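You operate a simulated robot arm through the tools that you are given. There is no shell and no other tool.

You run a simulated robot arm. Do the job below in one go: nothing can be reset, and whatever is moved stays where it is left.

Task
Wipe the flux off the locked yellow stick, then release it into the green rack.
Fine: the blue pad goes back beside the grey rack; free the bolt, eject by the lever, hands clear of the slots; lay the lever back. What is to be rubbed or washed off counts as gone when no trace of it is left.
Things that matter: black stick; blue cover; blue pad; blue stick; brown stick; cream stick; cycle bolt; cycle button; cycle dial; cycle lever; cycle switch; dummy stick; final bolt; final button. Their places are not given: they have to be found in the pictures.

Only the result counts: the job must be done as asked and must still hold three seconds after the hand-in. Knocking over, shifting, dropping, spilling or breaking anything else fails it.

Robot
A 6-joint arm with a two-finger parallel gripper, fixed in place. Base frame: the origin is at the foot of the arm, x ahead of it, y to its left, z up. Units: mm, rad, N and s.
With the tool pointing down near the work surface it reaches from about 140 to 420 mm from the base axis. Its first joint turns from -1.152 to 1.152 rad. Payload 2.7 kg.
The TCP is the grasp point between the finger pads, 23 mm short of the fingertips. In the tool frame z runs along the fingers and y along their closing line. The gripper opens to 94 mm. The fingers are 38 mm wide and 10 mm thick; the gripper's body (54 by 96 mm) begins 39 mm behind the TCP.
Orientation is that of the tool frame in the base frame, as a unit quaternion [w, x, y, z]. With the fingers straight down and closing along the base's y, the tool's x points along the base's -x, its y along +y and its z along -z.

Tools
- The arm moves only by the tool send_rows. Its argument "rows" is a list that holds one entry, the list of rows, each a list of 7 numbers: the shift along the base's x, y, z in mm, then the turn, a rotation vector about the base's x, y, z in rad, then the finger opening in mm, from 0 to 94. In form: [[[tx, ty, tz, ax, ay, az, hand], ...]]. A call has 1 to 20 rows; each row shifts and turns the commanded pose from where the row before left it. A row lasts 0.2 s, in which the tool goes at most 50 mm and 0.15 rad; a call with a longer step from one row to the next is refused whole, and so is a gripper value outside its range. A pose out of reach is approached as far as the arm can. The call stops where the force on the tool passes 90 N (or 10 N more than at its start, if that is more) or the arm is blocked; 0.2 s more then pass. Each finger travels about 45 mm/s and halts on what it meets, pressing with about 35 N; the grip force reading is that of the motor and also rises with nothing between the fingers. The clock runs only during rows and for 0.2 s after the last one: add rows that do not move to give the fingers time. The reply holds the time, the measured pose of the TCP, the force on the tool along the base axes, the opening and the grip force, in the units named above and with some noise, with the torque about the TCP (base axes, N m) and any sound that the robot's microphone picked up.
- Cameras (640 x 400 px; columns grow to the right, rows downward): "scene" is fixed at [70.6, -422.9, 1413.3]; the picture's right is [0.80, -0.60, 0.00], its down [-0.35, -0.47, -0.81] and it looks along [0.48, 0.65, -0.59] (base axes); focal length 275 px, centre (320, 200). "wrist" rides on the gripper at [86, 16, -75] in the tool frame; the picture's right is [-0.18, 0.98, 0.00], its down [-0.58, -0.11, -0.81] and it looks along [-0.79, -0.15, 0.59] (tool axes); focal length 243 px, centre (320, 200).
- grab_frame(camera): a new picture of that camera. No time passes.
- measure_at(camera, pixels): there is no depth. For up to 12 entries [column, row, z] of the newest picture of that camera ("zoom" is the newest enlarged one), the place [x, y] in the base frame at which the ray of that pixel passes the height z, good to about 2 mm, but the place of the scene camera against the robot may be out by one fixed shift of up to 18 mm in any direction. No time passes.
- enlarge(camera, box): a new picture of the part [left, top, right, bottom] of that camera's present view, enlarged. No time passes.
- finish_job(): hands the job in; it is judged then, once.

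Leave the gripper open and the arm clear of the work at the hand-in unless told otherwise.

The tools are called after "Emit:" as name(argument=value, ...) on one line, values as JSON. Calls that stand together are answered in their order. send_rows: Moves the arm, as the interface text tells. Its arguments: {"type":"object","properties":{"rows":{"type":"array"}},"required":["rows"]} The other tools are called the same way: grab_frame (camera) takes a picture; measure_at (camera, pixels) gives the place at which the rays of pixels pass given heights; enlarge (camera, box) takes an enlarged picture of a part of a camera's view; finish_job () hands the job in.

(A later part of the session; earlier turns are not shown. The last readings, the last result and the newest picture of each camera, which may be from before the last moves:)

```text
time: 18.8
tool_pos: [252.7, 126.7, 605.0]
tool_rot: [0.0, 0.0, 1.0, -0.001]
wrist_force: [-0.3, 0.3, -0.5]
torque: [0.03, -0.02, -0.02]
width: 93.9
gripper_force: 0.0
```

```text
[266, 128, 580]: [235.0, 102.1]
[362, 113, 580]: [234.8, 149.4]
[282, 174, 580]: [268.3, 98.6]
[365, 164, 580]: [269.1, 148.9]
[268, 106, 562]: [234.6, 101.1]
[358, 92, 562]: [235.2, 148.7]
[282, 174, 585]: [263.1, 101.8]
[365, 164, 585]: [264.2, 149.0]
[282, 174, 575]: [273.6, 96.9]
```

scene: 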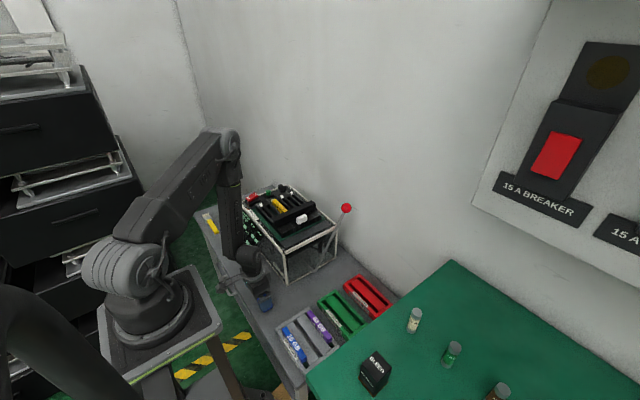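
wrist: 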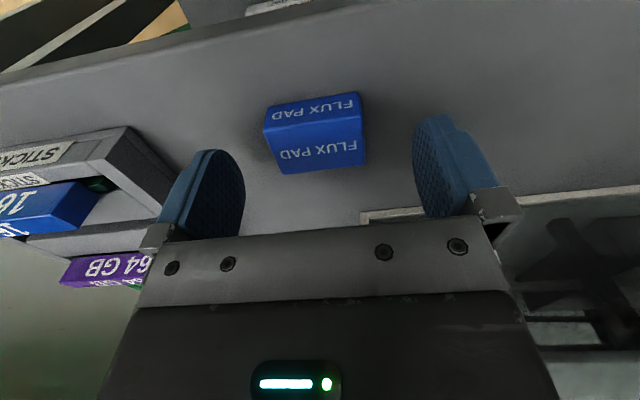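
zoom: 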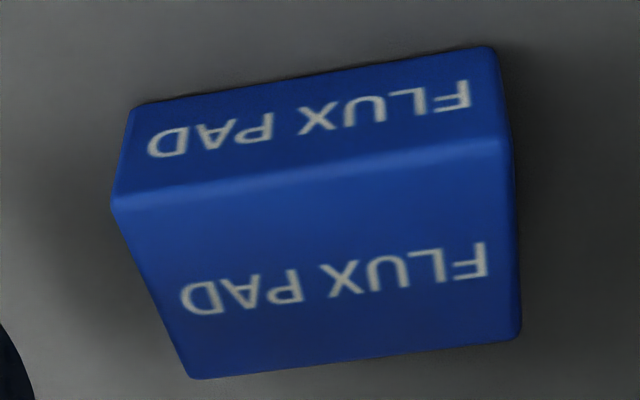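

Consistent: the pad spans x 235–268, y 101–149, z 562–580. I lower to TCP z≈592 (tips ≈7 mm above bench) and close on it.

Emit:
send_rows(rows=[[[-1, -1.5, -7, 0, 0, 0, 94], [0, 0, -6, 0, 0, 0, 94], [0, 0, 0, 0, 0, 0, 60], [0, 0, 0, 0, 0, 0, 40], [0, 0, 0, 0, 0, 0, 40], [0, 0, 0, 0, 0, 0, 40], [0, 0, 0, 0, 0, 0, 40]]])

Emit:
grab_frame(camera="wrist")

```text
time: 20.4
tool_pos: [251.2, 124.8, 591.7]
tool_rot: [0.0, 0.0, 1.0, -0.001]
wrist_force: [-0.4, 0.1, 0.5]
torque: [0.02, 0.01, 0.0]
width: 48.0
gripper_force: 34.9
```

```text
taken
```

wrist: 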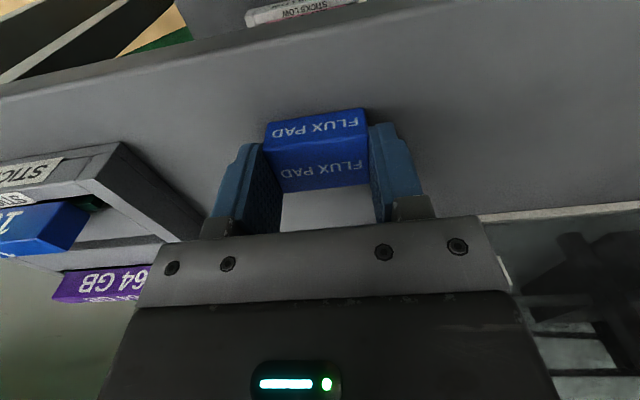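

The pad is gripped at 48 mm width (35 N). I lift it clear, retrace outward and rise to about z≈900.

Emit:
send_rows(rows=[[[0, 0, 10, 0, 0, 0, 40], [0, 0, 30, 0, 0, 0, 40], [0, 0, 30, 0, 0, 0, 40], [0, 0, 30, 0, 0, 0, 40], [8, 0, 20, 0, 0, 0, 40], [8, 0, 20, 0, 0, 0, 40], [8, 0, 20, 0, 0, 0, 40], [0, 0, 40, 0, 0, 0, 40], [0, 0, 40, 0, 0, 0, 40], [0, 0, 40, 0, 0, 0, 40], [0, 0, 30, 0, 0, 0, 40]]])

Emit:
grab_frame(camera="wrist")

```text
time: 22.8
tool_pos: [273.1, 126.8, 901.2]
tool_rot: [0.0, -0.001, 1.0, 0.0]
wrist_force: [0.5, -0.1, -0.2]
torque: [0.06, 0.03, 0.03]
width: 48.1
gripper_force: 34.8
```

```text
taken
```

wrist: 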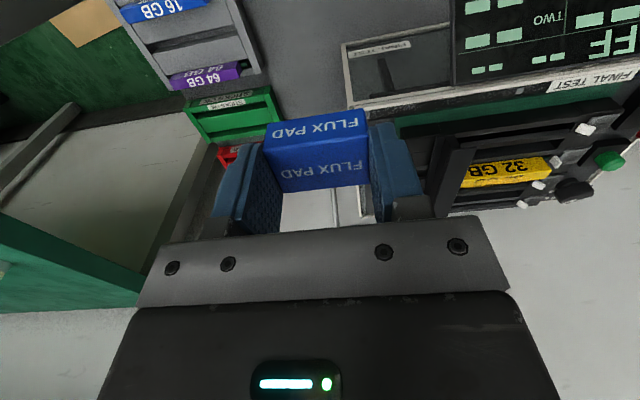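

Pad is held firmly. From here the machine is visible on the right; I zoom in to refine the stick and bar geometry.

Emit:
enlarge(camera="wrist", box=[420, 80, 640, 220])

Emit:
measure_at(camera="wrist", pixels=[[550, 157, 775], [553, 177, 775], [460, 187, 775], [466, 165, 775]])

```text
2.86 times, centred on (530, 150) of wrist
```

zoom: 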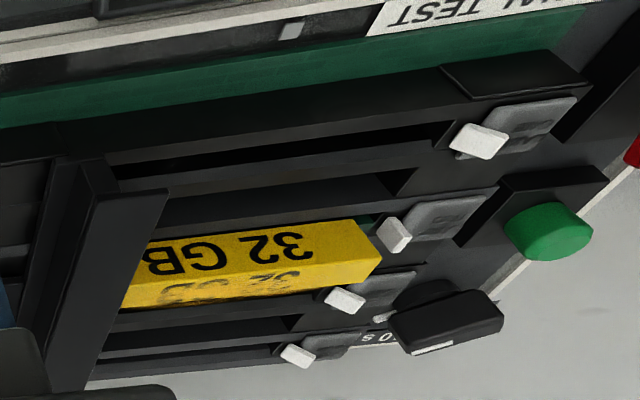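

```text
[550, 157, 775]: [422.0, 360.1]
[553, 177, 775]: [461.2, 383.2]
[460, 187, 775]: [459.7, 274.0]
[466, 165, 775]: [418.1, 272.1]
```

Now moving above the stick to about (448,305,870), still well above the bar, to check alignment and reach.

Emit:
send_rows(rows=[[[29, 29.7, 0, 0, 0, 0, 40], [29, 29.7, 0, 0, 0, 0, 40], [29, 29.7, 0, 0, 0, 0, 40], [29, 29.7, 0, 0, 0, 0, 40], [29, 29.7, -10, 0, 0, 0, 40], [29, 29.7, -20, 0, 0, 0, 40]]])

Emit:
grab_frame(camera="wrist")

Emit:
grab_frame(camera="scene")

```text
time: 24.2
tool_pos: [447.5, 307.1, 875.5]
tool_rot: [0.0, -0.001, 1.0, -0.001]
wrist_force: [0.0, -0.5, 0.1]
torque: [0.0, -0.01, -0.01]
width: 48.3
gripper_force: 35.2
```

```text
taken
```

wrist: 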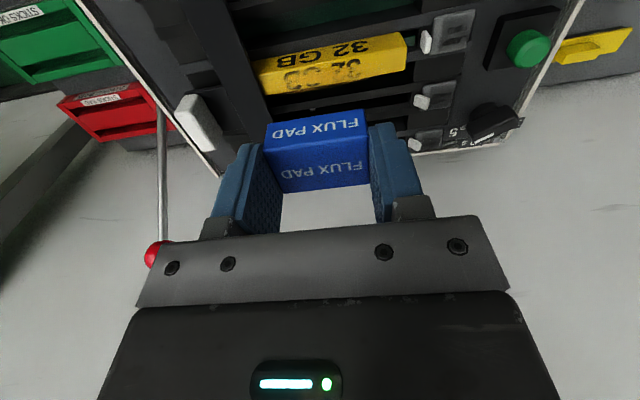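

```text
taken
```

scene: 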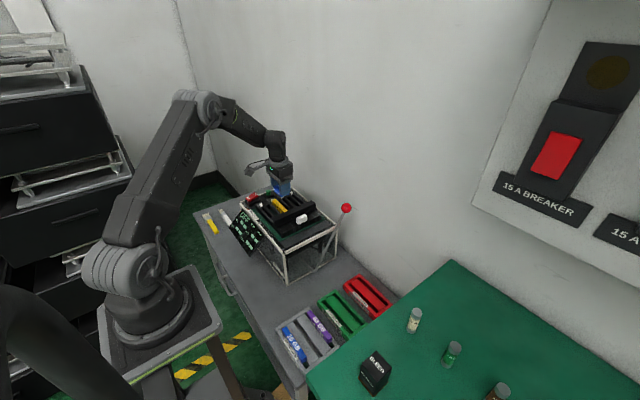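

Reach is fine. The stick is visible just ahead (above) of the held pad. Zooming on it.

Emit:
enlarge(camera="wrist", box=[230, 20, 430, 145])

Emit:
measure_at(camera="wrist", pixels=[[254, 72, 775], [404, 46, 775], [262, 95, 775], [406, 68, 775]])

```text
3.20 times, centred on (330, 82) of wrist
```

zoom: 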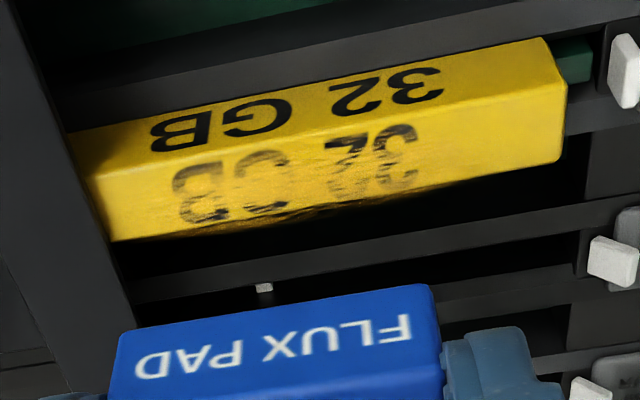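

```text
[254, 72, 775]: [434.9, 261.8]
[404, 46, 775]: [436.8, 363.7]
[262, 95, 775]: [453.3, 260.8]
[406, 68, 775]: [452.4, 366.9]
```

The top face spans x≈437–452 at z≈780; the bar's edge is at y≈266. With the present yaw the finger would hit the bar before the pad covers all the smear, so I raise a little and yaw the tool +90° (fingers then sit on either x side).

Emit:
send_rows(rows=[[[-3, 0, 25, 0, 0, 0.143, 40], [0, 0, 0, 0, 0, 0.143, 40], [0, 0, 0, 0, 0, 0.143, 40], [0, 0, 0, 0, 0, 0.143, 40], [0, 0, 0, 0, 0, 0.143, 40], [0, 0, 0, 0, 0, 0.143, 40], [0, 0, 0, 0, 0, 0.143, 40], [0, 0, 0, 0, 0, 0.143, 40], [0, 0, 0, 0, 0, 0.143, 40], [0, 0, 0, 0, 0, 0.143, 40], [0, 0, 0, 0, 0, 0.141, 40]]])

Emit:
grab_frame(camera="wrist")

Emit:
grab_frame(camera="scene")

```text
time: 26.6
tool_pos: [446.8, 303.7, 895.5]
tool_rot: [-0.001, 0.708, -0.706, 0.001]
wrist_force: [0.4, -0.2, 0.3]
torque: [0.02, 0.03, 0.0]
width: 48.1
gripper_force: 34.7
```

```text
taken
```

wrist: 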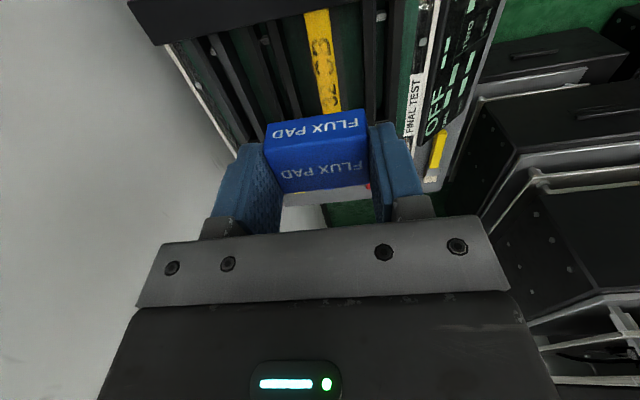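

```text
taken
```

scene: 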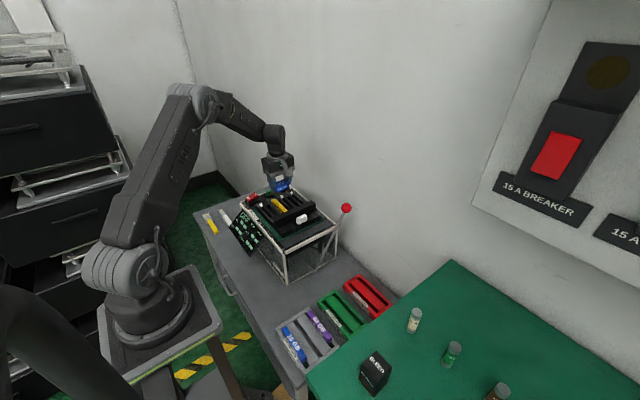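

Yaw done; the camera now looks along +y, and the stick runs into the view just ahead of the pad. Zooming in on the stick's top.

Emit:
enlarge(camera="wrist", box=[240, 0, 400, 120])

Emit:
measure_at(camera="wrist", pixels=[[304, 10, 780], [330, 10, 780], [316, 110, 780], [342, 108, 780], [316, 50, 780], [335, 50, 780]])

```text
3.33 times, centred on (320, 60) of wrist
```

zoom: 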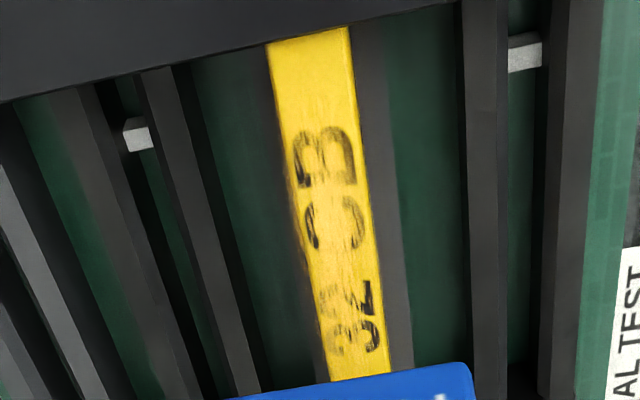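

```text
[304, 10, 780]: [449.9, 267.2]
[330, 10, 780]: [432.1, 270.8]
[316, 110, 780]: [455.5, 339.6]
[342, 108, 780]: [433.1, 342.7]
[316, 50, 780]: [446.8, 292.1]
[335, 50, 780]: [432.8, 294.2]
```

The smear covers the text area, roughly y≈283–337, well clear of the bar. I center at x≈443, y≈305 and descend toward first contact (expected TCP z≈810).

Emit:
send_rows(rows=[[[-3.5, 1, -25, 0, 0, 0, 40], [0, 0, -25, 0, 0, 0, 40], [0, 0, -15, 0, 0, 0, 40], [0, 0, -6, 0, 0, 0, 40]]])

Emit:
grab_frame(camera="wrist")

Emit:
enlarge(camera="scene", box=[245, 160, 345, 230])

```text
time: 27.6
tool_pos: [441.7, 304.7, 824.9]
tool_rot: [0.001, -0.707, 0.707, -0.001]
wrist_force: [-0.2, -0.2, 0.0]
torque: [0.02, -0.02, 0.04]
width: 48.2
gripper_force: 35.4
```

```text
taken
```

wrist: 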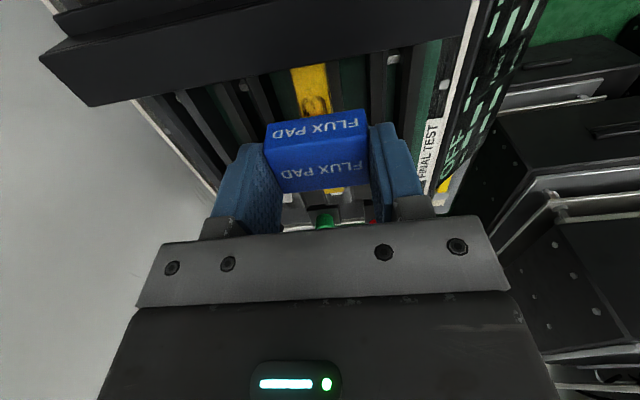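

```text
5.71 times, centred on (295, 195) of scene
```

zoom: 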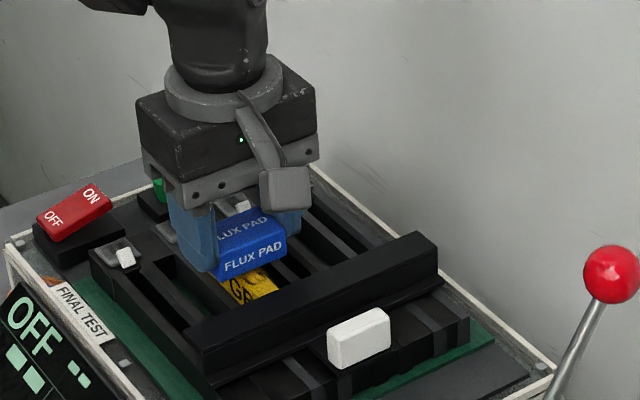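

Aligned over the stick with about 15 mm to go. Descending in small steps and watching the vertical force.

Emit:
send_rows(rows=[[[1, 0, -2, 0, 0, 0, 40], [0, 0, -2, 0, 0, 0, 40], [0, 0, -2, 0, 0, 0, 40]]])

Emit:
send_rows(rows=[[[0, 0, -1.5, 0, 0, 0, 40], [0, 0, -1.5, 0, 0, 0, 40]]])

Emit:
send_rows(rows=[[[0, 0, -1.5, 0, 0, 0, 40], [0, 0, -1, 0, 0, 0, 40]]])

```text
time: 28.4
tool_pos: [443.3, 304.8, 818.8]
tool_rot: [0.0, -0.707, 0.708, 0.0]
wrist_force: [0.1, -0.2, 0.1]
torque: [0.03, -0.01, 0.02]
width: 48.3
gripper_force: 35.5
```

```text
time: 29.0
tool_pos: [443.8, 306.0, 817.3]
tool_rot: [0.001, -0.707, 0.707, 0.0]
wrist_force: [-0.2, -0.8, 3.7]
torque: [-0.06, 0.05, 0.0]
width: 48.4
gripper_force: 35.0
```

```text
time: 29.6
tool_pos: [443.3, 305.3, 816.7]
tool_rot: [0.003, -0.707, 0.707, 0.0]
wrist_force: [-6.1, -4.2, 25.9]
torque: [-0.16, 0.26, -0.01]
width: 48.0
gripper_force: 35.2
```

Contact at TCP z≈817.5 with 26 N now. I ease the pressure slightly and rub back and forth along the stick (y ≈ 292–326).

Emit:
send_rows(rows=[[[0, 0, 0.5, 0, 0, 0, 40], [0, 6, 0, 0, 0, 0, 40], [0, 6, 0, 0, 0, 0, 40], [0, 6, 0, 0, 0, 0, 40], [0, -6, 0, 0, 0, 0, 40], [0, -6, 0, 0, 0, 0, 40], [0, -6, 0, 0, 0, 0, 40], [0, -6, 0, 0, 0, 0, 40], [0, -6, 0, 0, 0, 0, 40], [0, 6, 0, 0, 0, 0, 40], [0, 6, 0, 0, 0, 0, 40]]])

```text
time: 32.0
tool_pos: [444.4, 302.7, 815.4]
tool_rot: [-0.001, -0.707, 0.708, -0.002]
wrist_force: [1.4, -22.0, 29.5]
torque: [-0.55, 0.05, 0.03]
width: 48.1
gripper_force: 34.9
```

Friction of ~22 N shows it is rubbing. I lift 45 mm to look at the stick.

Emit:
send_rows(rows=[[[0, 0, 5, 0, 0, 0, 40], [0, 0, 20, 0, 0, 0, 40], [0, 0, 20, 0, 0, 0, 40], [0, 0, 20, 0, 0, 0, 40]]])

Emit:
grab_frame(camera="wrist")

Emit:
enlarge(camera="wrist", box=[240, 0, 400, 120])

```text
time: 33.0
tool_pos: [444.0, 305.2, 880.4]
tool_rot: [0.0, -0.707, 0.707, -0.001]
wrist_force: [0.1, -0.1, 0.2]
torque: [-0.02, 0.02, 0.02]
width: 48.4
gripper_force: 35.0
```

```text
taken
```

wrist: 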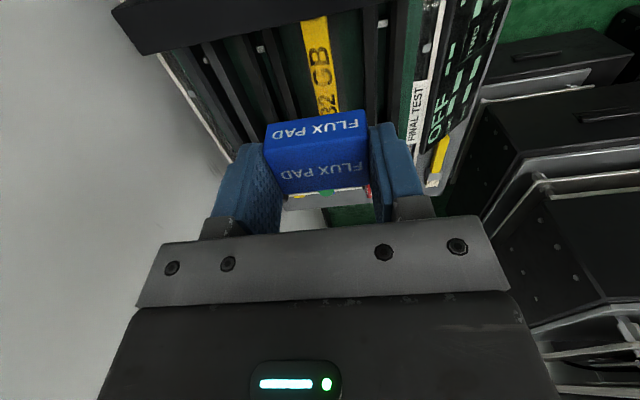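

```text
3.33 times, centred on (320, 60) of wrist
```

zoom: 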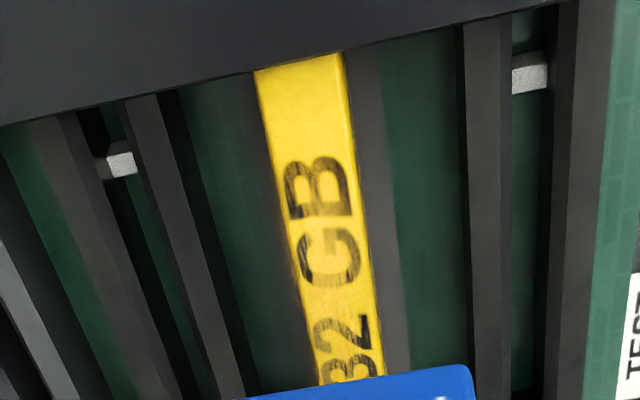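

The text is coming out clearly, but some residue remains. I go down again and make longer strokes (y ≈ 288–326).

Emit:
send_rows(rows=[[[0, 0, -30, 0, 0, 0, 40], [0, 0, -25, 0, 0, 0, 40], [0, 0, -5, 0, 0, 0, 40], [0, 0, -2, 0, 0, 0, 40], [0, 0, -1.5, 0, 0, 0, 40], [0, 0, -1.4, 0, 0, 0, 40], [0, 7, 0, 0, 0, 0, 40], [0, 7, 0, 0, 0, 0, 40], [0, 7, 0, 0, 0, 0, 40], [0, -7.6, 0, 0, 0, 0, 40], [0, -7.6, 0, 0, 0, 0, 40], [0, -7.6, 0, 0, 0, 0, 40], [0, -7.6, 0, 0, 0, 0, 40], [0, -7.6, 0, 0, 0, 0, 40], [0, 7.6, 0, 0, 0, 0, 40], [0, 7.6, 0, 0, 0, 0, 40], [0, 7.6, 0, 0, 0, 0, 40], [0, 7.6, 0, 0, 0, 0, 40], [0, 7.6, 0, 0, 0, 0, 40]]])

Emit:
send_rows(rows=[[[0, -7.6, 0, 0, 0, 0, 40], [0, -7.6, 0, 0, 0, 0, 40], [0, -7.6, 0, 0, 0, 0, 40], [0, -7.6, 0, 0, 0, 0, 40], [0, -7.6, 0, 0, 0, 0, 40], [0, 7.6, 0, 0, 0, 0, 40], [0, 7.6, 0, 0, 0, 0, 40], [0, 7.6, 0, 0, 0, 0, 40], [0, 7.6, 0, 0, 0, 0, 40], [0, 7.6, 0, 0, 0, 0, 40], [0, -7.6, 0, 0, 0, 0, 40], [0, -7.6, 0, 0, 0, 0, 40], [0, 0, 5, 0, 0, 0, 40], [0, 0, 20, 0, 0, 0, 40], [0, 0, 40, 0, 0, 0, 40]]])

Emit:
grab_frame(camera="wrist")

Emit:
enlarge(camera="wrist", box=[260, 0, 380, 120])

```text
time: 37.0
tool_pos: [444.4, 325.3, 813.7]
tool_rot: [0.001, -0.707, 0.708, -0.001]
wrist_force: [1.5, -16.4, 23.3]
torque: [-0.45, -0.02, 0.01]
width: 48.1
gripper_force: 35.1
```

```text
time: 40.2
tool_pos: [443.1, 311.2, 878.1]
tool_rot: [0.0, -0.707, 0.707, -0.001]
wrist_force: [0.0, -0.4, -0.2]
torque: [0.0, -0.03, 0.01]
width: 48.0
gripper_force: 35.1
```

```text
taken
```

wrist: 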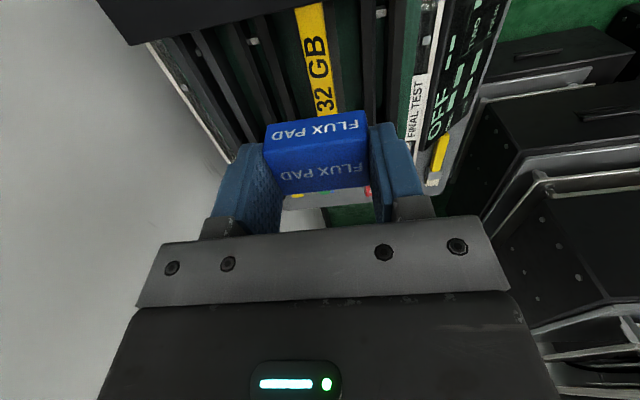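

```text
3.33 times, centred on (320, 60) of wrist
```

zoom: 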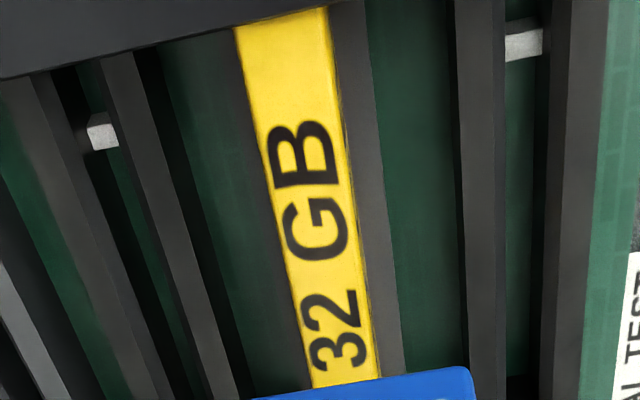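

Text now reads cleanly. I'll zoom harder and also move the hand back in −y so the pad doesn't hide the +y end.

Emit:
enlarge(camera="wrist", box=[290, 0, 350, 60])

Emit:
enlarge(camera="wrist", box=[290, 60, 350, 120])

Emit:
send_rows(rows=[[[0, 10, 30, 0, 0, 0, 40], [0, 20, 20, 0, 0, 0, 40], [0, 30, 0, 0, 0, 0, 40]]])

Emit:
grab_frame(camera="wrist")

Emit:
enlarge(camera="wrist", box=[270, 0, 390, 120])

```text
6.67 times, centred on (320, 30) of wrist
```

zoom: 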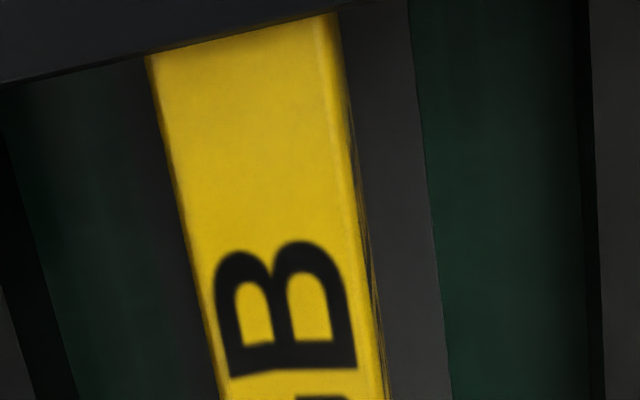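

```text
6.67 times, centred on (320, 90) of wrist
```

zoom: 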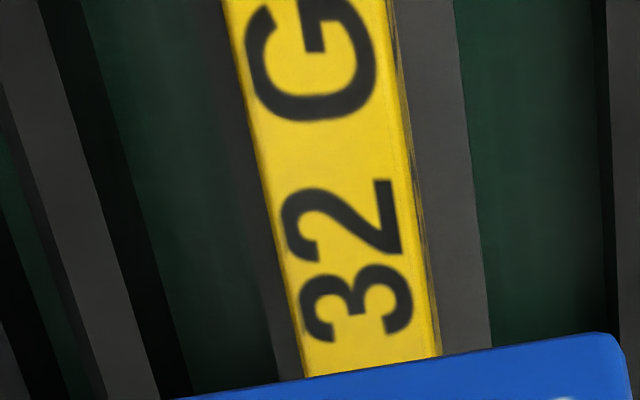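

```text
time: 41.0
tool_pos: [443.4, 371.4, 930.7]
tool_rot: [0.001, -0.707, 0.707, -0.001]
wrist_force: [-0.4, 0.2, -0.6]
torque: [0.02, -0.01, 0.01]
width: 48.1
gripper_force: 35.4
```

```text
taken
```

wrist: 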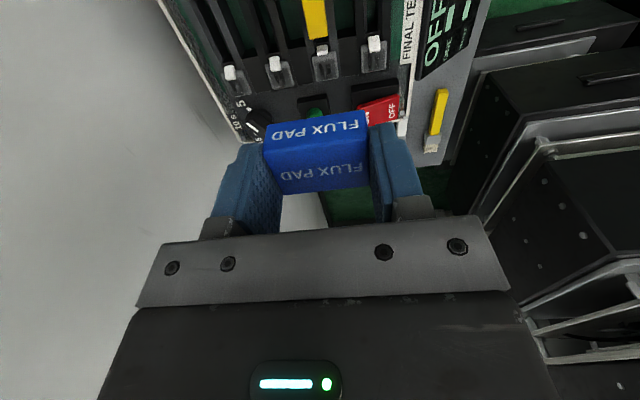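

```text
3.33 times, centred on (330, 60) of wrist
```

zoom: 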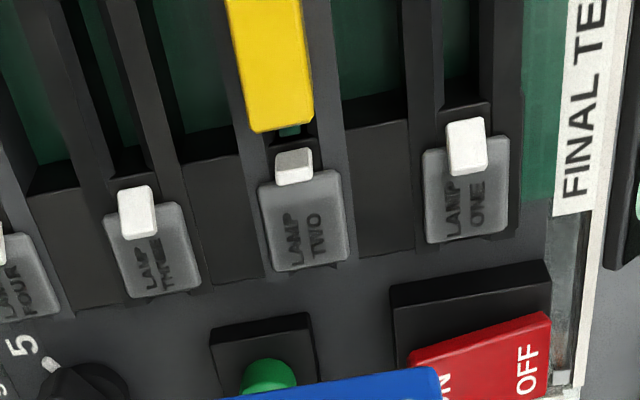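

The top is clean where visible. I move to a pose where the whole visible stick top lies ahead of the pad, to double check for traces.

Emit:
send_rows(rows=[[[0, -25, 15, 0, 0, 0, 40], [0, -25, 15, 0, 0, 0, 40], [0, -25, 15, 0, 0, 0, 40], [0, -18, 10, 0, 0, 0, 40]]])

Emit:
grab_frame(camera="wrist")

Emit:
enlarge(camera="wrist", box=[280, 0, 380, 60])

Emit:
enlarge(camera="wrist", box=[280, 50, 380, 110])

Emit:
enlarge(camera="scene", box=[260, 185, 320, 225])

```text
time: 42.0
tool_pos: [443.4, 275.5, 983.8]
tool_rot: [0.0, -0.707, 0.707, -0.001]
wrist_force: [-0.8, -0.9, 0.0]
torque: [0.02, -0.02, 0.03]
width: 48.1
gripper_force: 34.9
```

```text
taken
```

wrist: 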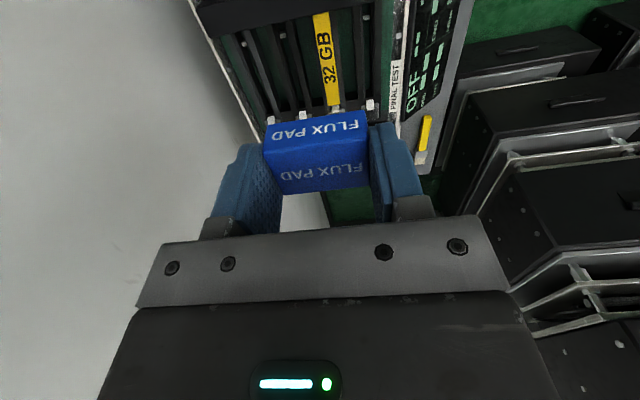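

```text
6.40 times, centred on (330, 30) of wrist
```

zoom: 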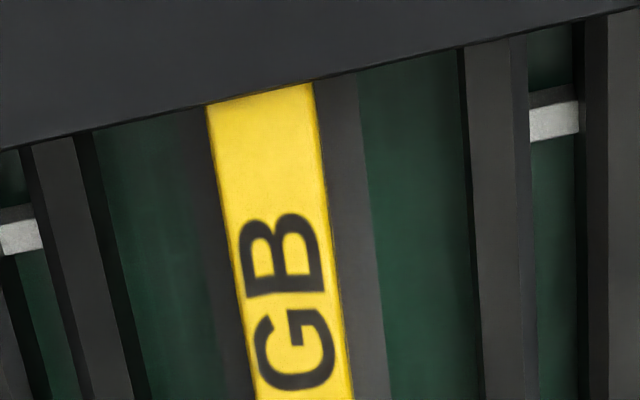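

```text
6.40 times, centred on (330, 80) of wrist
```

zoom: 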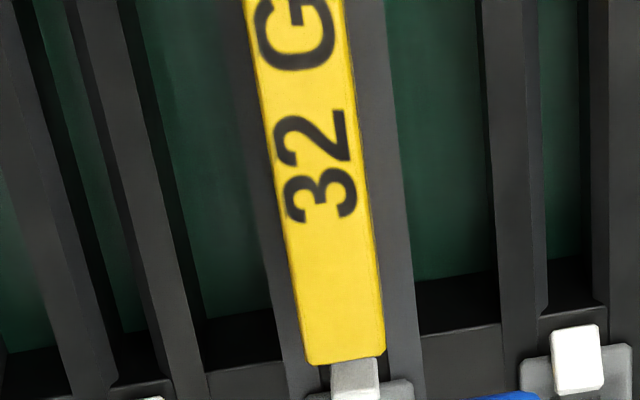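

```text
10.00 times, centred on (290, 205) of scene
```

zoom: 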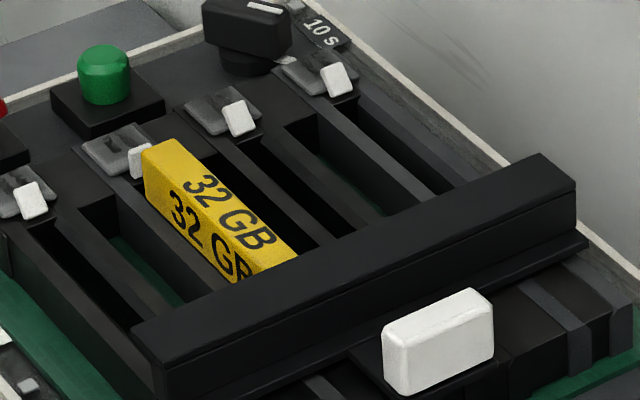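

It looks clean everywhere. For good measure (no trace at all) I'll do one more set of full-length strokes, y ≈ 288–338.

Emit:
send_rows(rows=[[[0, 8, -45, 0, 0, 0, 40], [0, 8, -45, 0, 0, 0, 40], [0, 8, -45, 0, 0, 0, 40], [0, 0, -24, 0, 0, 0, 40], [0, 0, -5, 0, 0, 0, 40], [0, 0, -3, 0, 0, 0, 40], [0, 0, -2, 0, 0, 0, 40], [0, -6, 0, 0, 0, 0, 40], [0, -6, 0, 0, 0, 0, 40], [0, 10, 0, 0, 0, 0, 40], [0, 10, 0, 0, 0, 0, 40], [0, 10, 0, 0, 0, 0, 40], [0, 10, 0, 0, 0, 0, 40], [0, 10, 0, 0, 0, 0, 40], [0, -10, 0, 0, 0, 0, 40], [0, -10, 0, 0, 0, 0, 40], [0, -10, 0, 0, 0, 0, 40], [0, -10, 0, 0, 0, 0, 40], [0, -10, 0, 0, 0, 0, 40]]])

Emit:
send_rows(rows=[[[0, 10, 0, 0, 0, 0, 40], [0, 10, 0, 0, 0, 0, 40], [0, 10, 0, 0, 0, 0, 40], [0, 10, 0, 0, 0, 0, 40], [0, 10, 0, 0, 0, 0, 40], [0, -10, 0, 0, 0, 0, 40], [0, -10, 0, 0, 0, 0, 40], [0, -10, 0, 0, 0, 0, 40], [0, -10, 0, 0, 0, 0, 40], [0, -10, 0, 0, 0, 0, 40], [0, 10, 0, 0, 0, 0, 40], [0, 0, 5, 0, 0, 0, 40], [0, 0, 25, 0, 0, 0, 40], [0, 0, 40, 0, 0, 0, 40], [0, 0, 40, 0, 0, 0, 40]]])

Emit:
grab_frame(camera="wrist")

Emit:
enlarge(camera="scene", box=[260, 185, 320, 225])

```text
time: 46.0
tool_pos: [443.0, 289.5, 815.6]
tool_rot: [0.001, -0.707, 0.708, 0.0]
wrist_force: [-0.5, -0.3, 0.9]
torque: [0.0, 0.03, -0.01]
width: 48.3
gripper_force: 34.9
```

```text
time: 49.2
tool_pos: [444.0, 299.7, 925.0]
tool_rot: [-0.001, -0.707, 0.707, -0.001]
wrist_force: [-0.2, -0.5, 0.1]
torque: [-0.01, -0.02, -0.01]
width: 48.0
gripper_force: 35.1
```

```text
taken
```

wrist: 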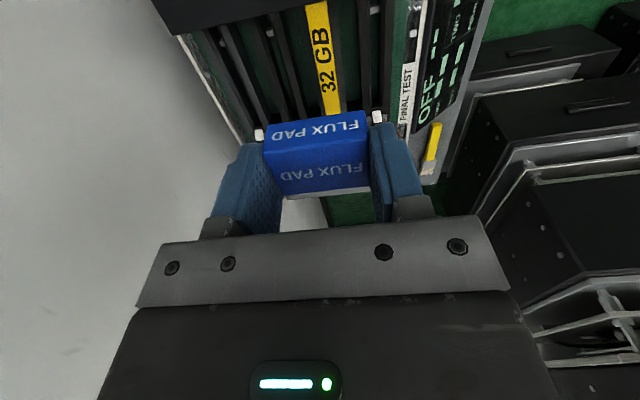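

```text
10.00 times, centred on (290, 205) of scene
```

zoom: 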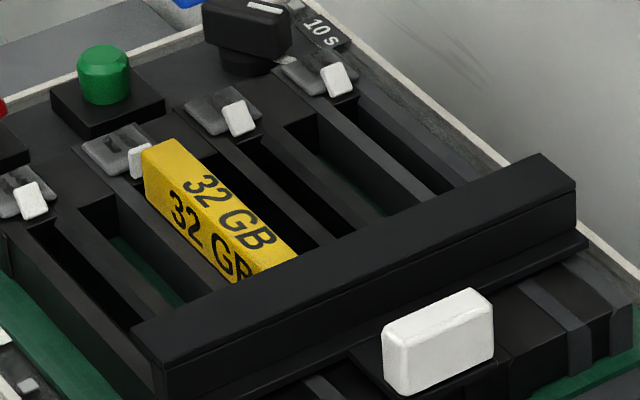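

The last set had barely any pressure. I go down once more, this time checking that there is real contact force before stroking.

Emit:
send_rows(rows=[[[0, 5, -45, 0, 0, 0, 40], [0, 0, -45, 0, 0, 0, 40], [0, 0, -16, 0, 0, 0, 40], [0, 0, -3, 0, 0, 0, 40], [0, 0, -2, 0, 0, 0, 40], [0, 0, -1.5, 0, 0, 0, 40]]])

```text
time: 50.6
tool_pos: [444.8, 306.1, 815.1]
tool_rot: [0.003, -0.707, 0.707, -0.002]
wrist_force: [-3.9, -3.6, 21.8]
torque: [-0.06, 0.21, 0.0]
width: 47.9
gripper_force: 34.6
```

Good: 22 N contact at z≈815. Now full-length strokes under pressure.

Emit:
send_rows(rows=[[[0, -9, 0, 0, 0, 0, 40], [0, -9, 0, 0, 0, 0, 40], [0, 10, 0, 0, 0, 0, 40], [0, 10, 0, 0, 0, 0, 40], [0, 10, 0, 0, 0, 0, 40], [0, 10, 0, 0, 0, 0, 40], [0, 10, 0, 0, 0, 0, 40], [0, -10, 0, 0, 0, 0, 40], [0, -10, 0, 0, 0, 0, 40], [0, -10, 0, 0, 0, 0, 40], [0, -10, 0, 0, 0, 0, 40], [0, -10, 0, 0, 0, 0, 40], [0, 10, 0, 0, 0, 0, 40], [0, 10, 0, 0, 0, 0, 40], [0, 10, 0, 0, 0, 0, 40], [0, 10, 0, 0, 0, 0, 40]]])

Emit:
send_rows(rows=[[[0, 0, 5, 0, 0, 0, 40], [0, -10, 25, 0, 0, 0, 40], [0, -10, 40, 0, 0, 0, 40], [0, -10, 40, 0, 0, 0, 40], [0, -10, 40, 0, 0, 0, 40], [0, 0, 20, 0, 0, 0, 40]]])

Emit:
grab_frame(camera="wrist")

Emit:
enlarge(camera="wrist", box=[290, 0, 370, 110])

Emit:
enlarge(camera="scene", box=[260, 185, 320, 225])

```text
time: 54.0
tool_pos: [443.3, 326.2, 815.2]
tool_rot: [0.0, -0.707, 0.707, -0.001]
wrist_force: [2.5, -12.9, 18.3]
torque: [-0.31, -0.04, 0.01]
width: 48.2
gripper_force: 35.3
```

```text
time: 55.4
tool_pos: [442.4, 285.6, 984.4]
tool_rot: [0.001, -0.707, 0.708, 0.0]
wrist_force: [-0.6, -1.1, -0.7]
torque: [0.01, 0.0, -0.01]
width: 48.0
gripper_force: 35.1
```

```text
taken
```

wrist: 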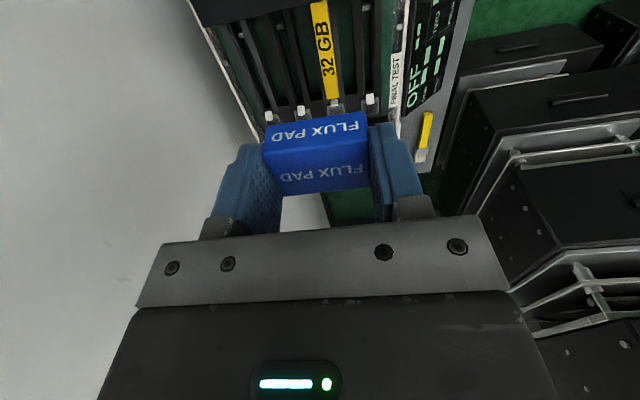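

```text
3.64 times, centred on (330, 55) of wrist
```

zoom: 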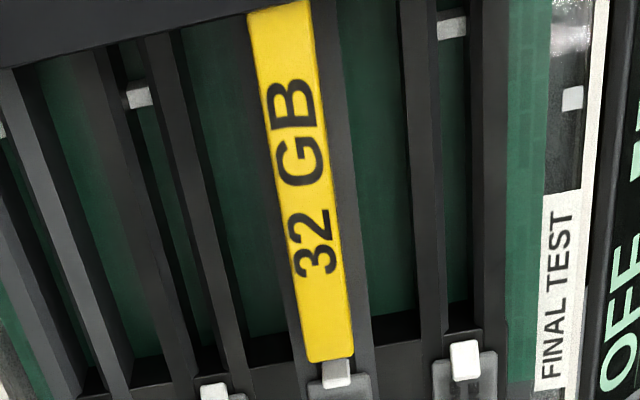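

```text
10.00 times, centred on (290, 205) of scene
```

zoom: 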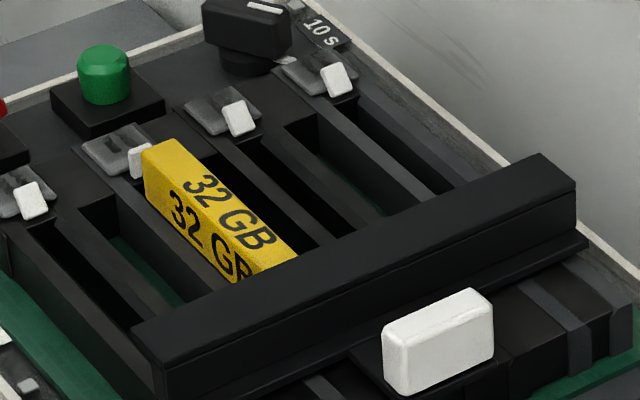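

The stick is completely clean. Now I return the pad: yaw back −90° while retreating to (275,127,900).

Emit:
send_rows(rows=[[[-15.2, -14.4, -4, 0, 0, -0.143, 40], [-15.2, -14.4, -4, 0, 0, -0.143, 40], [-15.2, -14.4, -8, 0, 0, -0.143, 40], [-15.2, -14.4, -8, 0, 0, -0.143, 40], [-15.2, -14.4, -8, 0, 0, -0.143, 40], [-15.2, -14.4, -8, 0, 0, -0.143, 40], [-15.2, -14.4, -8, 0, 0, -0.143, 40], [-15.2, -14.4, -8, 0, 0, -0.143, 40], [-15.2, -14.4, -8, 0, 0, -0.143, 40], [-15.2, -14.4, -8, 0, 0, -0.143, 40], [-15.2, -14.4, -8, 0, 0, -0.141, 40]]])

```text
time: 57.8
tool_pos: [275.0, 128.3, 904.0]
tool_rot: [0.0, 0.002, 1.0, -0.001]
wrist_force: [0.1, 0.1, 0.8]
torque: [-0.04, 0.01, 0.01]
width: 48.1
gripper_force: 35.4
```

Now descending back to the pad's original spot (251,125).

Emit:
send_rows(rows=[[[0, 0, -42, 0, 0, 0, 40], [0, 0, -42, 0, 0, 0, 40], [0, 0, -42, 0, 0, 0, 40], [0, 0, -42, 0, 0, 0, 40], [-8, -1, -28, 0, 0, 0, 40], [-8, -1, -28, 0, 0, 0, 40], [-8, -1, -28, 0, 0, 0, 40], [0, 0, -25, 0, 0, 0, 40], [0, 0, -25, 0, 0, 0, 40], [0, 0, -6, 0, 0, 0, 40]]])

Emit:
grab_frame(camera="wrist")

```text
time: 60.0
tool_pos: [252.0, 126.2, 596.2]
tool_rot: [0.0, 0.0, 1.0, -0.001]
wrist_force: [0.0, 0.3, -0.1]
torque: [0.01, 0.01, -0.01]
width: 48.1
gripper_force: 34.6
```

```text
taken
```

wrist: 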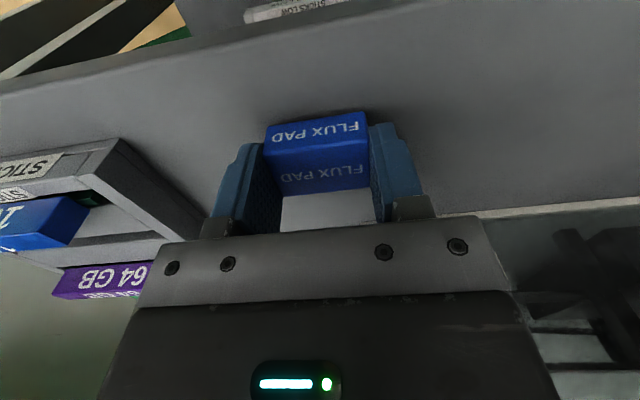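

Above the original spot. Lowering slowly until the bench is felt.

Emit:
send_rows(rows=[[[-0.5, -1, -2, 0, 0, 0, 40], [0, 0, -1.5, 0, 0, 0, 40]]])

Emit:
send_rows(rows=[[[0, 0, -1.5, 0, 0, 0, 40], [0, 0, -1, 0, 0, 0, 40]]])

```text
time: 60.6
tool_pos: [251.3, 124.3, 591.6]
tool_rot: [0.0, 0.001, 1.0, -0.001]
wrist_force: [-0.3, -0.4, 0.3]
torque: [0.04, 0.02, -0.02]
width: 48.2
gripper_force: 34.5
```

```text
time: 61.2
tool_pos: [250.6, 124.5, 588.6]
tool_rot: [-0.001, 0.0, 1.0, -0.001]
wrist_force: [0.5, -1.0, 10.8]
torque: [0.02, -0.08, -0.03]
width: 47.9
gripper_force: 35.1
```

Contact (11 N). I open the fingers fully and then rise straight up.

Emit:
send_rows(rows=[[[0, 0, 0.5, 0, 0, 0, 60], [0, 0, 0, 0, 0, 0, 94], [0, 0, 0, 0, 0, 0, 94], [0, 0, 0, 0, 0, 0, 94], [0, 0, 20, 0, 0, 0, 94], [0, 0, 30, 0, 0, 0, 94], [0, 0, 30, 0, 0, 0, 94]]])

Emit:
grab_frame(camera="wrist")

```text
time: 62.8
tool_pos: [250.4, 124.2, 669.0]
tool_rot: [0.0, 0.0, 1.0, -0.002]
wrist_force: [-0.2, 0.5, -0.7]
torque: [-0.01, 0.04, 0.02]
width: 94.2
gripper_force: 0.0
```

```text
taken
```

wrist: 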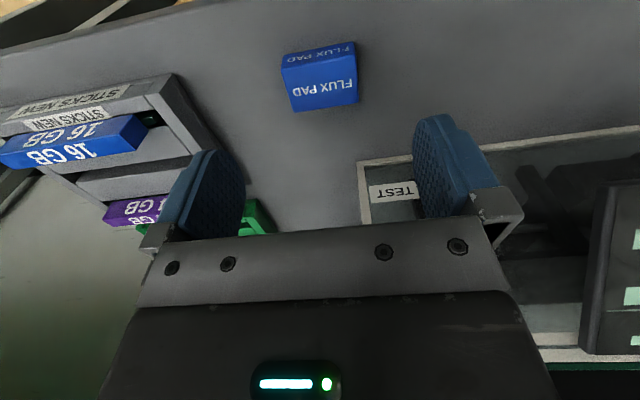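

Pad is back in place. Now I go up and over to inspect the crossbar and its white knob.

Emit:
send_rows(rows=[[[8, 0, 22, 0, 0, 0, 94], [8, 0, 22, 0, 0, 0, 94], [8, 0, 22, 0, 0, 0, 94], [0, 0, 42, 0, 0, 0, 94], [0, 0, 42, 0, 0, 0, 94], [0, 0, 42, 0, 0, 0, 94], [0, 0, 42, 0, 0, 0, 94], [25, 25, 5, 0, 0, 0, 94], [25, 25, 5, 0, 0, 0, 94], [25, 25, 5, 0, 0, 0, 94], [25, 25, 5, 0, 0, 0, 94]]])

Emit:
grab_frame(camera="wrist")

Emit:
enlarge(camera="wrist", box=[230, 60, 430, 220])

```text
time: 65.2
tool_pos: [374.3, 226.1, 923.1]
tool_rot: [-0.001, 0.0, 1.0, -0.001]
wrist_force: [0.0, -0.6, 0.5]
torque: [-0.02, -0.02, 0.02]
width: 94.0
gripper_force: 0.0
```

```text
taken
```

wrist: 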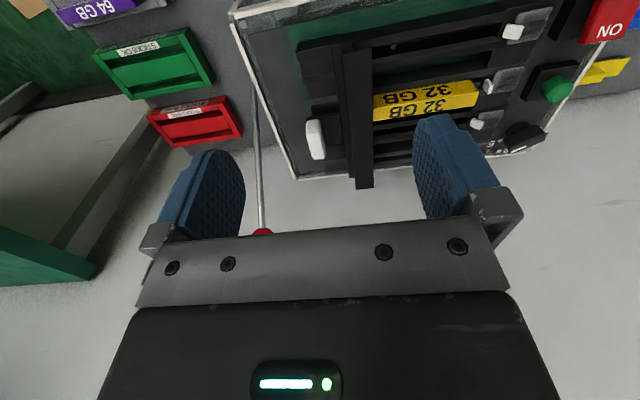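

```text
2.50 times, centred on (330, 140) of wrist
```

zoom: 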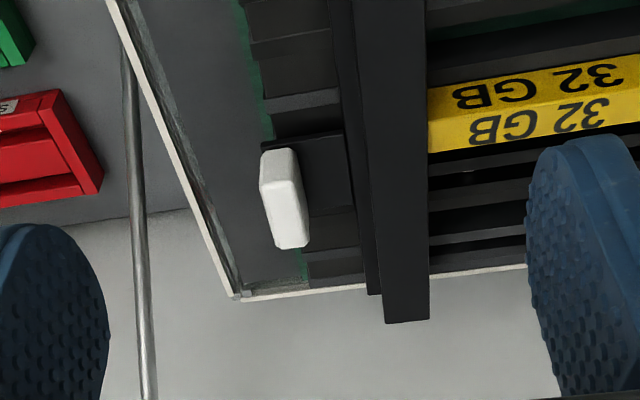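

The bolt is a bar with a plate leading to a white handle (px (315,139)), about 40 mm long in x and slim in y. I move above it for a second view.

Emit:
send_rows(rows=[[[20, -5, -12, 0, 0, 0, 94], [20, -5, -12, 0, 0, 0, 94], [20, -5, -12, 0, 0, 0, 94]]])

Emit:
grab_frame(camera="wrist")

Emit:
enlarge(camera="wrist", box=[230, 40, 430, 165])

```text
time: 66.0
tool_pos: [434.9, 208.6, 887.1]
tool_rot: [-0.001, 0.0, 1.0, -0.001]
wrist_force: [-0.5, -0.4, 0.2]
torque: [0.0, -0.03, -0.02]
width: 93.8
gripper_force: 0.1
```

```text
taken
```

wrist: 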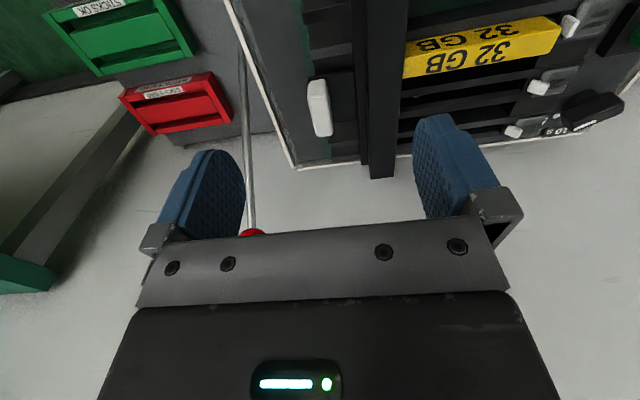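

```text
3.20 times, centred on (330, 102) of wrist
```

zoom: 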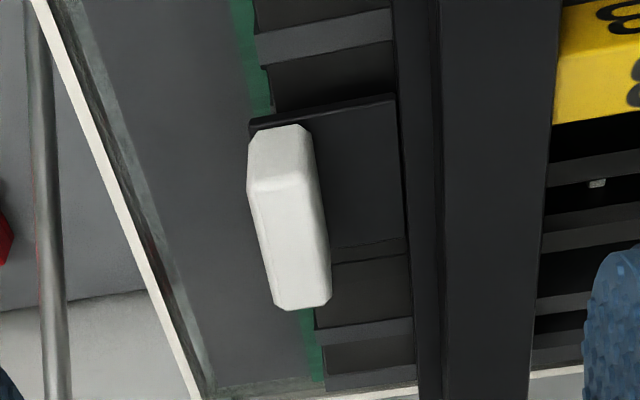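

Triangulated handle: x≈449–484, y≈195–211, z≈766–790, with ~20 mm of free gap to the bar on its +y side. I go over its center with the fingers at 30 mm opening and check from above.

Emit:
send_rows(rows=[[[16, -2.5, -15, 0, 0, 0, 60], [16, -2.5, -15, 0, 0, 0, 40], [0, 0, -5, 0, 0, 0, 28], [0, 0, 0, 0, 0, 0, 28], [0, 0, 0, 0, 0, 0, 28]]])

Emit:
grab_frame(camera="wrist")

Emit:
enlarge(camera="wrist", box=[230, 60, 410, 200])

```text
time: 67.2
tool_pos: [467.2, 203.8, 851.9]
tool_rot: [0.0, 0.0, 1.0, -0.001]
wrist_force: [-0.2, 0.4, -0.3]
torque: [-0.03, 0.0, 0.01]
width: 28.1
gripper_force: 0.0
```

```text
taken
```

wrist: 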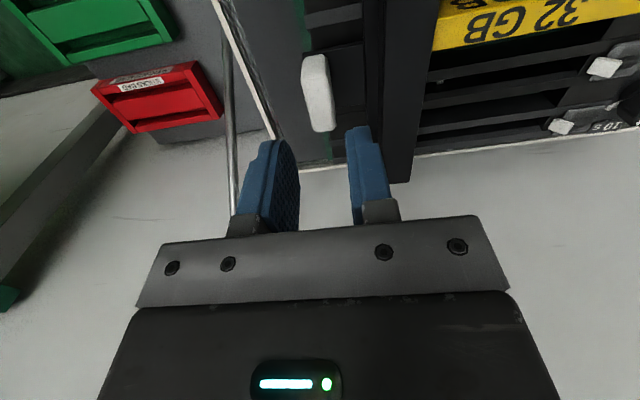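

```text
2.86 times, centred on (320, 130) of wrist
```

zoom: 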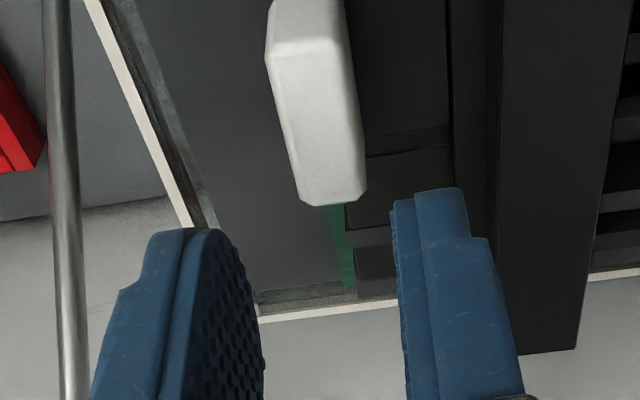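

The handle is centered between the fingers (column ≈320). I narrow to 25 mm and descend to z≈797 around it.

Emit:
send_rows(rows=[[[0, -1, -15, 0, 0, 0, 25], [0, 0, -15, 0, 0, 0, 25], [0, 0, -12, 0, 0, 0, 25]]])

Emit:
grab_frame(camera="wrist")

Emit:
enlarge(camera="wrist", box=[230, 80, 410, 220])

```text
time: 68.0
tool_pos: [467.9, 203.3, 810.4]
tool_rot: [0.0, 0.0, 1.0, -0.001]
wrist_force: [-0.7, -0.8, 0.3]
torque: [-0.01, 0.01, 0.01]
width: 25.0
gripper_force: 0.0
```

```text
taken
```

wrist: 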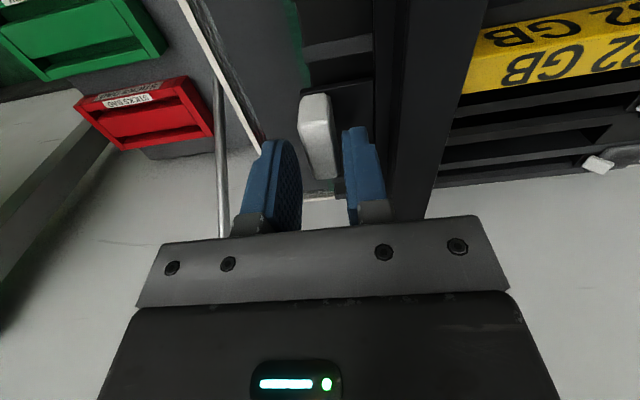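

```text
2.86 times, centred on (320, 150) of wrist
```

zoom: 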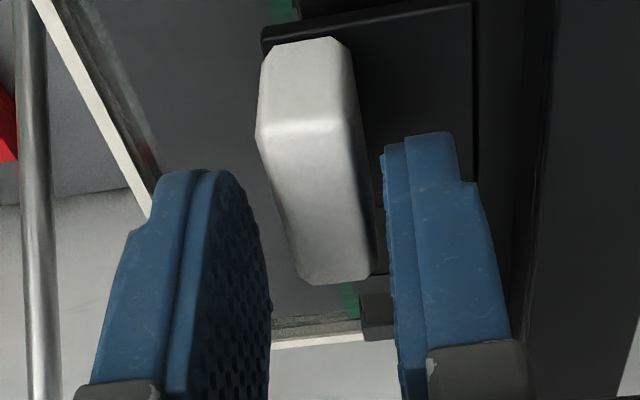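

Straddling nicely with clearance to the bar. Down another 13 mm, then close on the handle.

Emit:
send_rows(rows=[[[-0.5, 0, -7, 0, 0, 0, 25], [0, 0, -6, 0, 0, 0, 25]]])

Emit:
send_rows(rows=[[[0, 0, 0, 0, 0, 0, 10], [0, 0, 0, 0, 0, 0, 8], [0, 0, 0, 0, 0, 0, 8]]])

Emit:
grab_frame(camera="wrist")

```text
time: 68.6
tool_pos: [467.1, 203.0, 796.3]
tool_rot: [0.0, 0.0, 1.0, -0.001]
wrist_force: [-0.9, 0.4, 0.2]
torque: [0.01, -0.03, 0.0]
width: 25.2
gripper_force: 0.1
```

```text
time: 69.4
tool_pos: [466.5, 203.6, 796.8]
tool_rot: [0.0, 0.0, 1.0, -0.001]
wrist_force: [-0.4, 4.1, -3.6]
torque: [0.19, -0.57, -0.09]
width: 15.8
gripper_force: 44.4
```

```text
taken
```

wrist: 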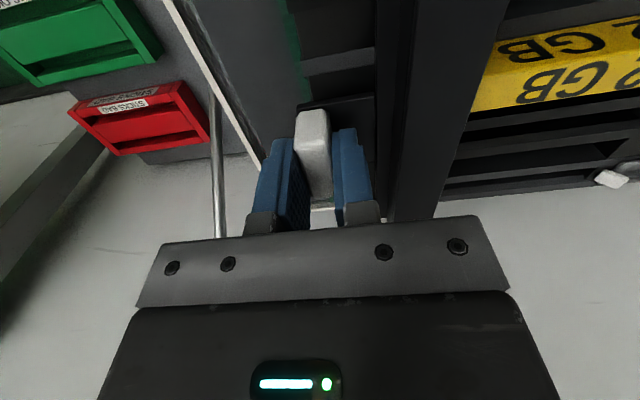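

Gripped at 15.8 mm. Now a gentle pull in −y, 6 mm, watching force and response.

Emit:
send_rows(rows=[[[0, -2, 0, 0, 0, 0, 8], [0, -2, 0, 0, 0, 0, 8], [0, -2, 0, 0, 0, 0, 8]]])

```text
time: 70.2
tool_pos: [466.5, 197.0, 797.1]
tool_rot: [0.0, 0.0, 1.0, -0.001]
wrist_force: [10.9, 0.2, -12.0]
torque: [0.09, 0.11, -0.03]
width: 15.7
gripper_force: 44.8
```

The hand moved 6 mm with almost no y force. Let me check whether the bar moved along.

Emit:
grab_frame(camera="wrist")

Emit:
enlarge(camera="scene", box=[260, 185, 340, 235])

```text
taken
```

wrist: 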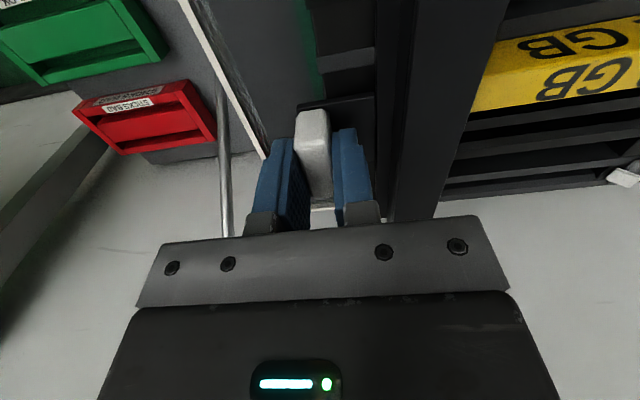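

```text
8.00 times, centred on (300, 210) of scene
```

zoom: 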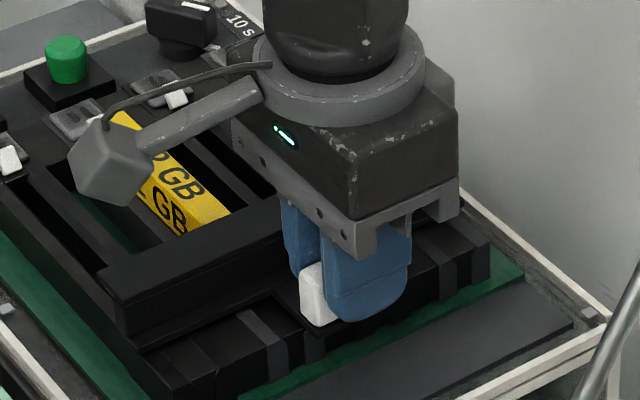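

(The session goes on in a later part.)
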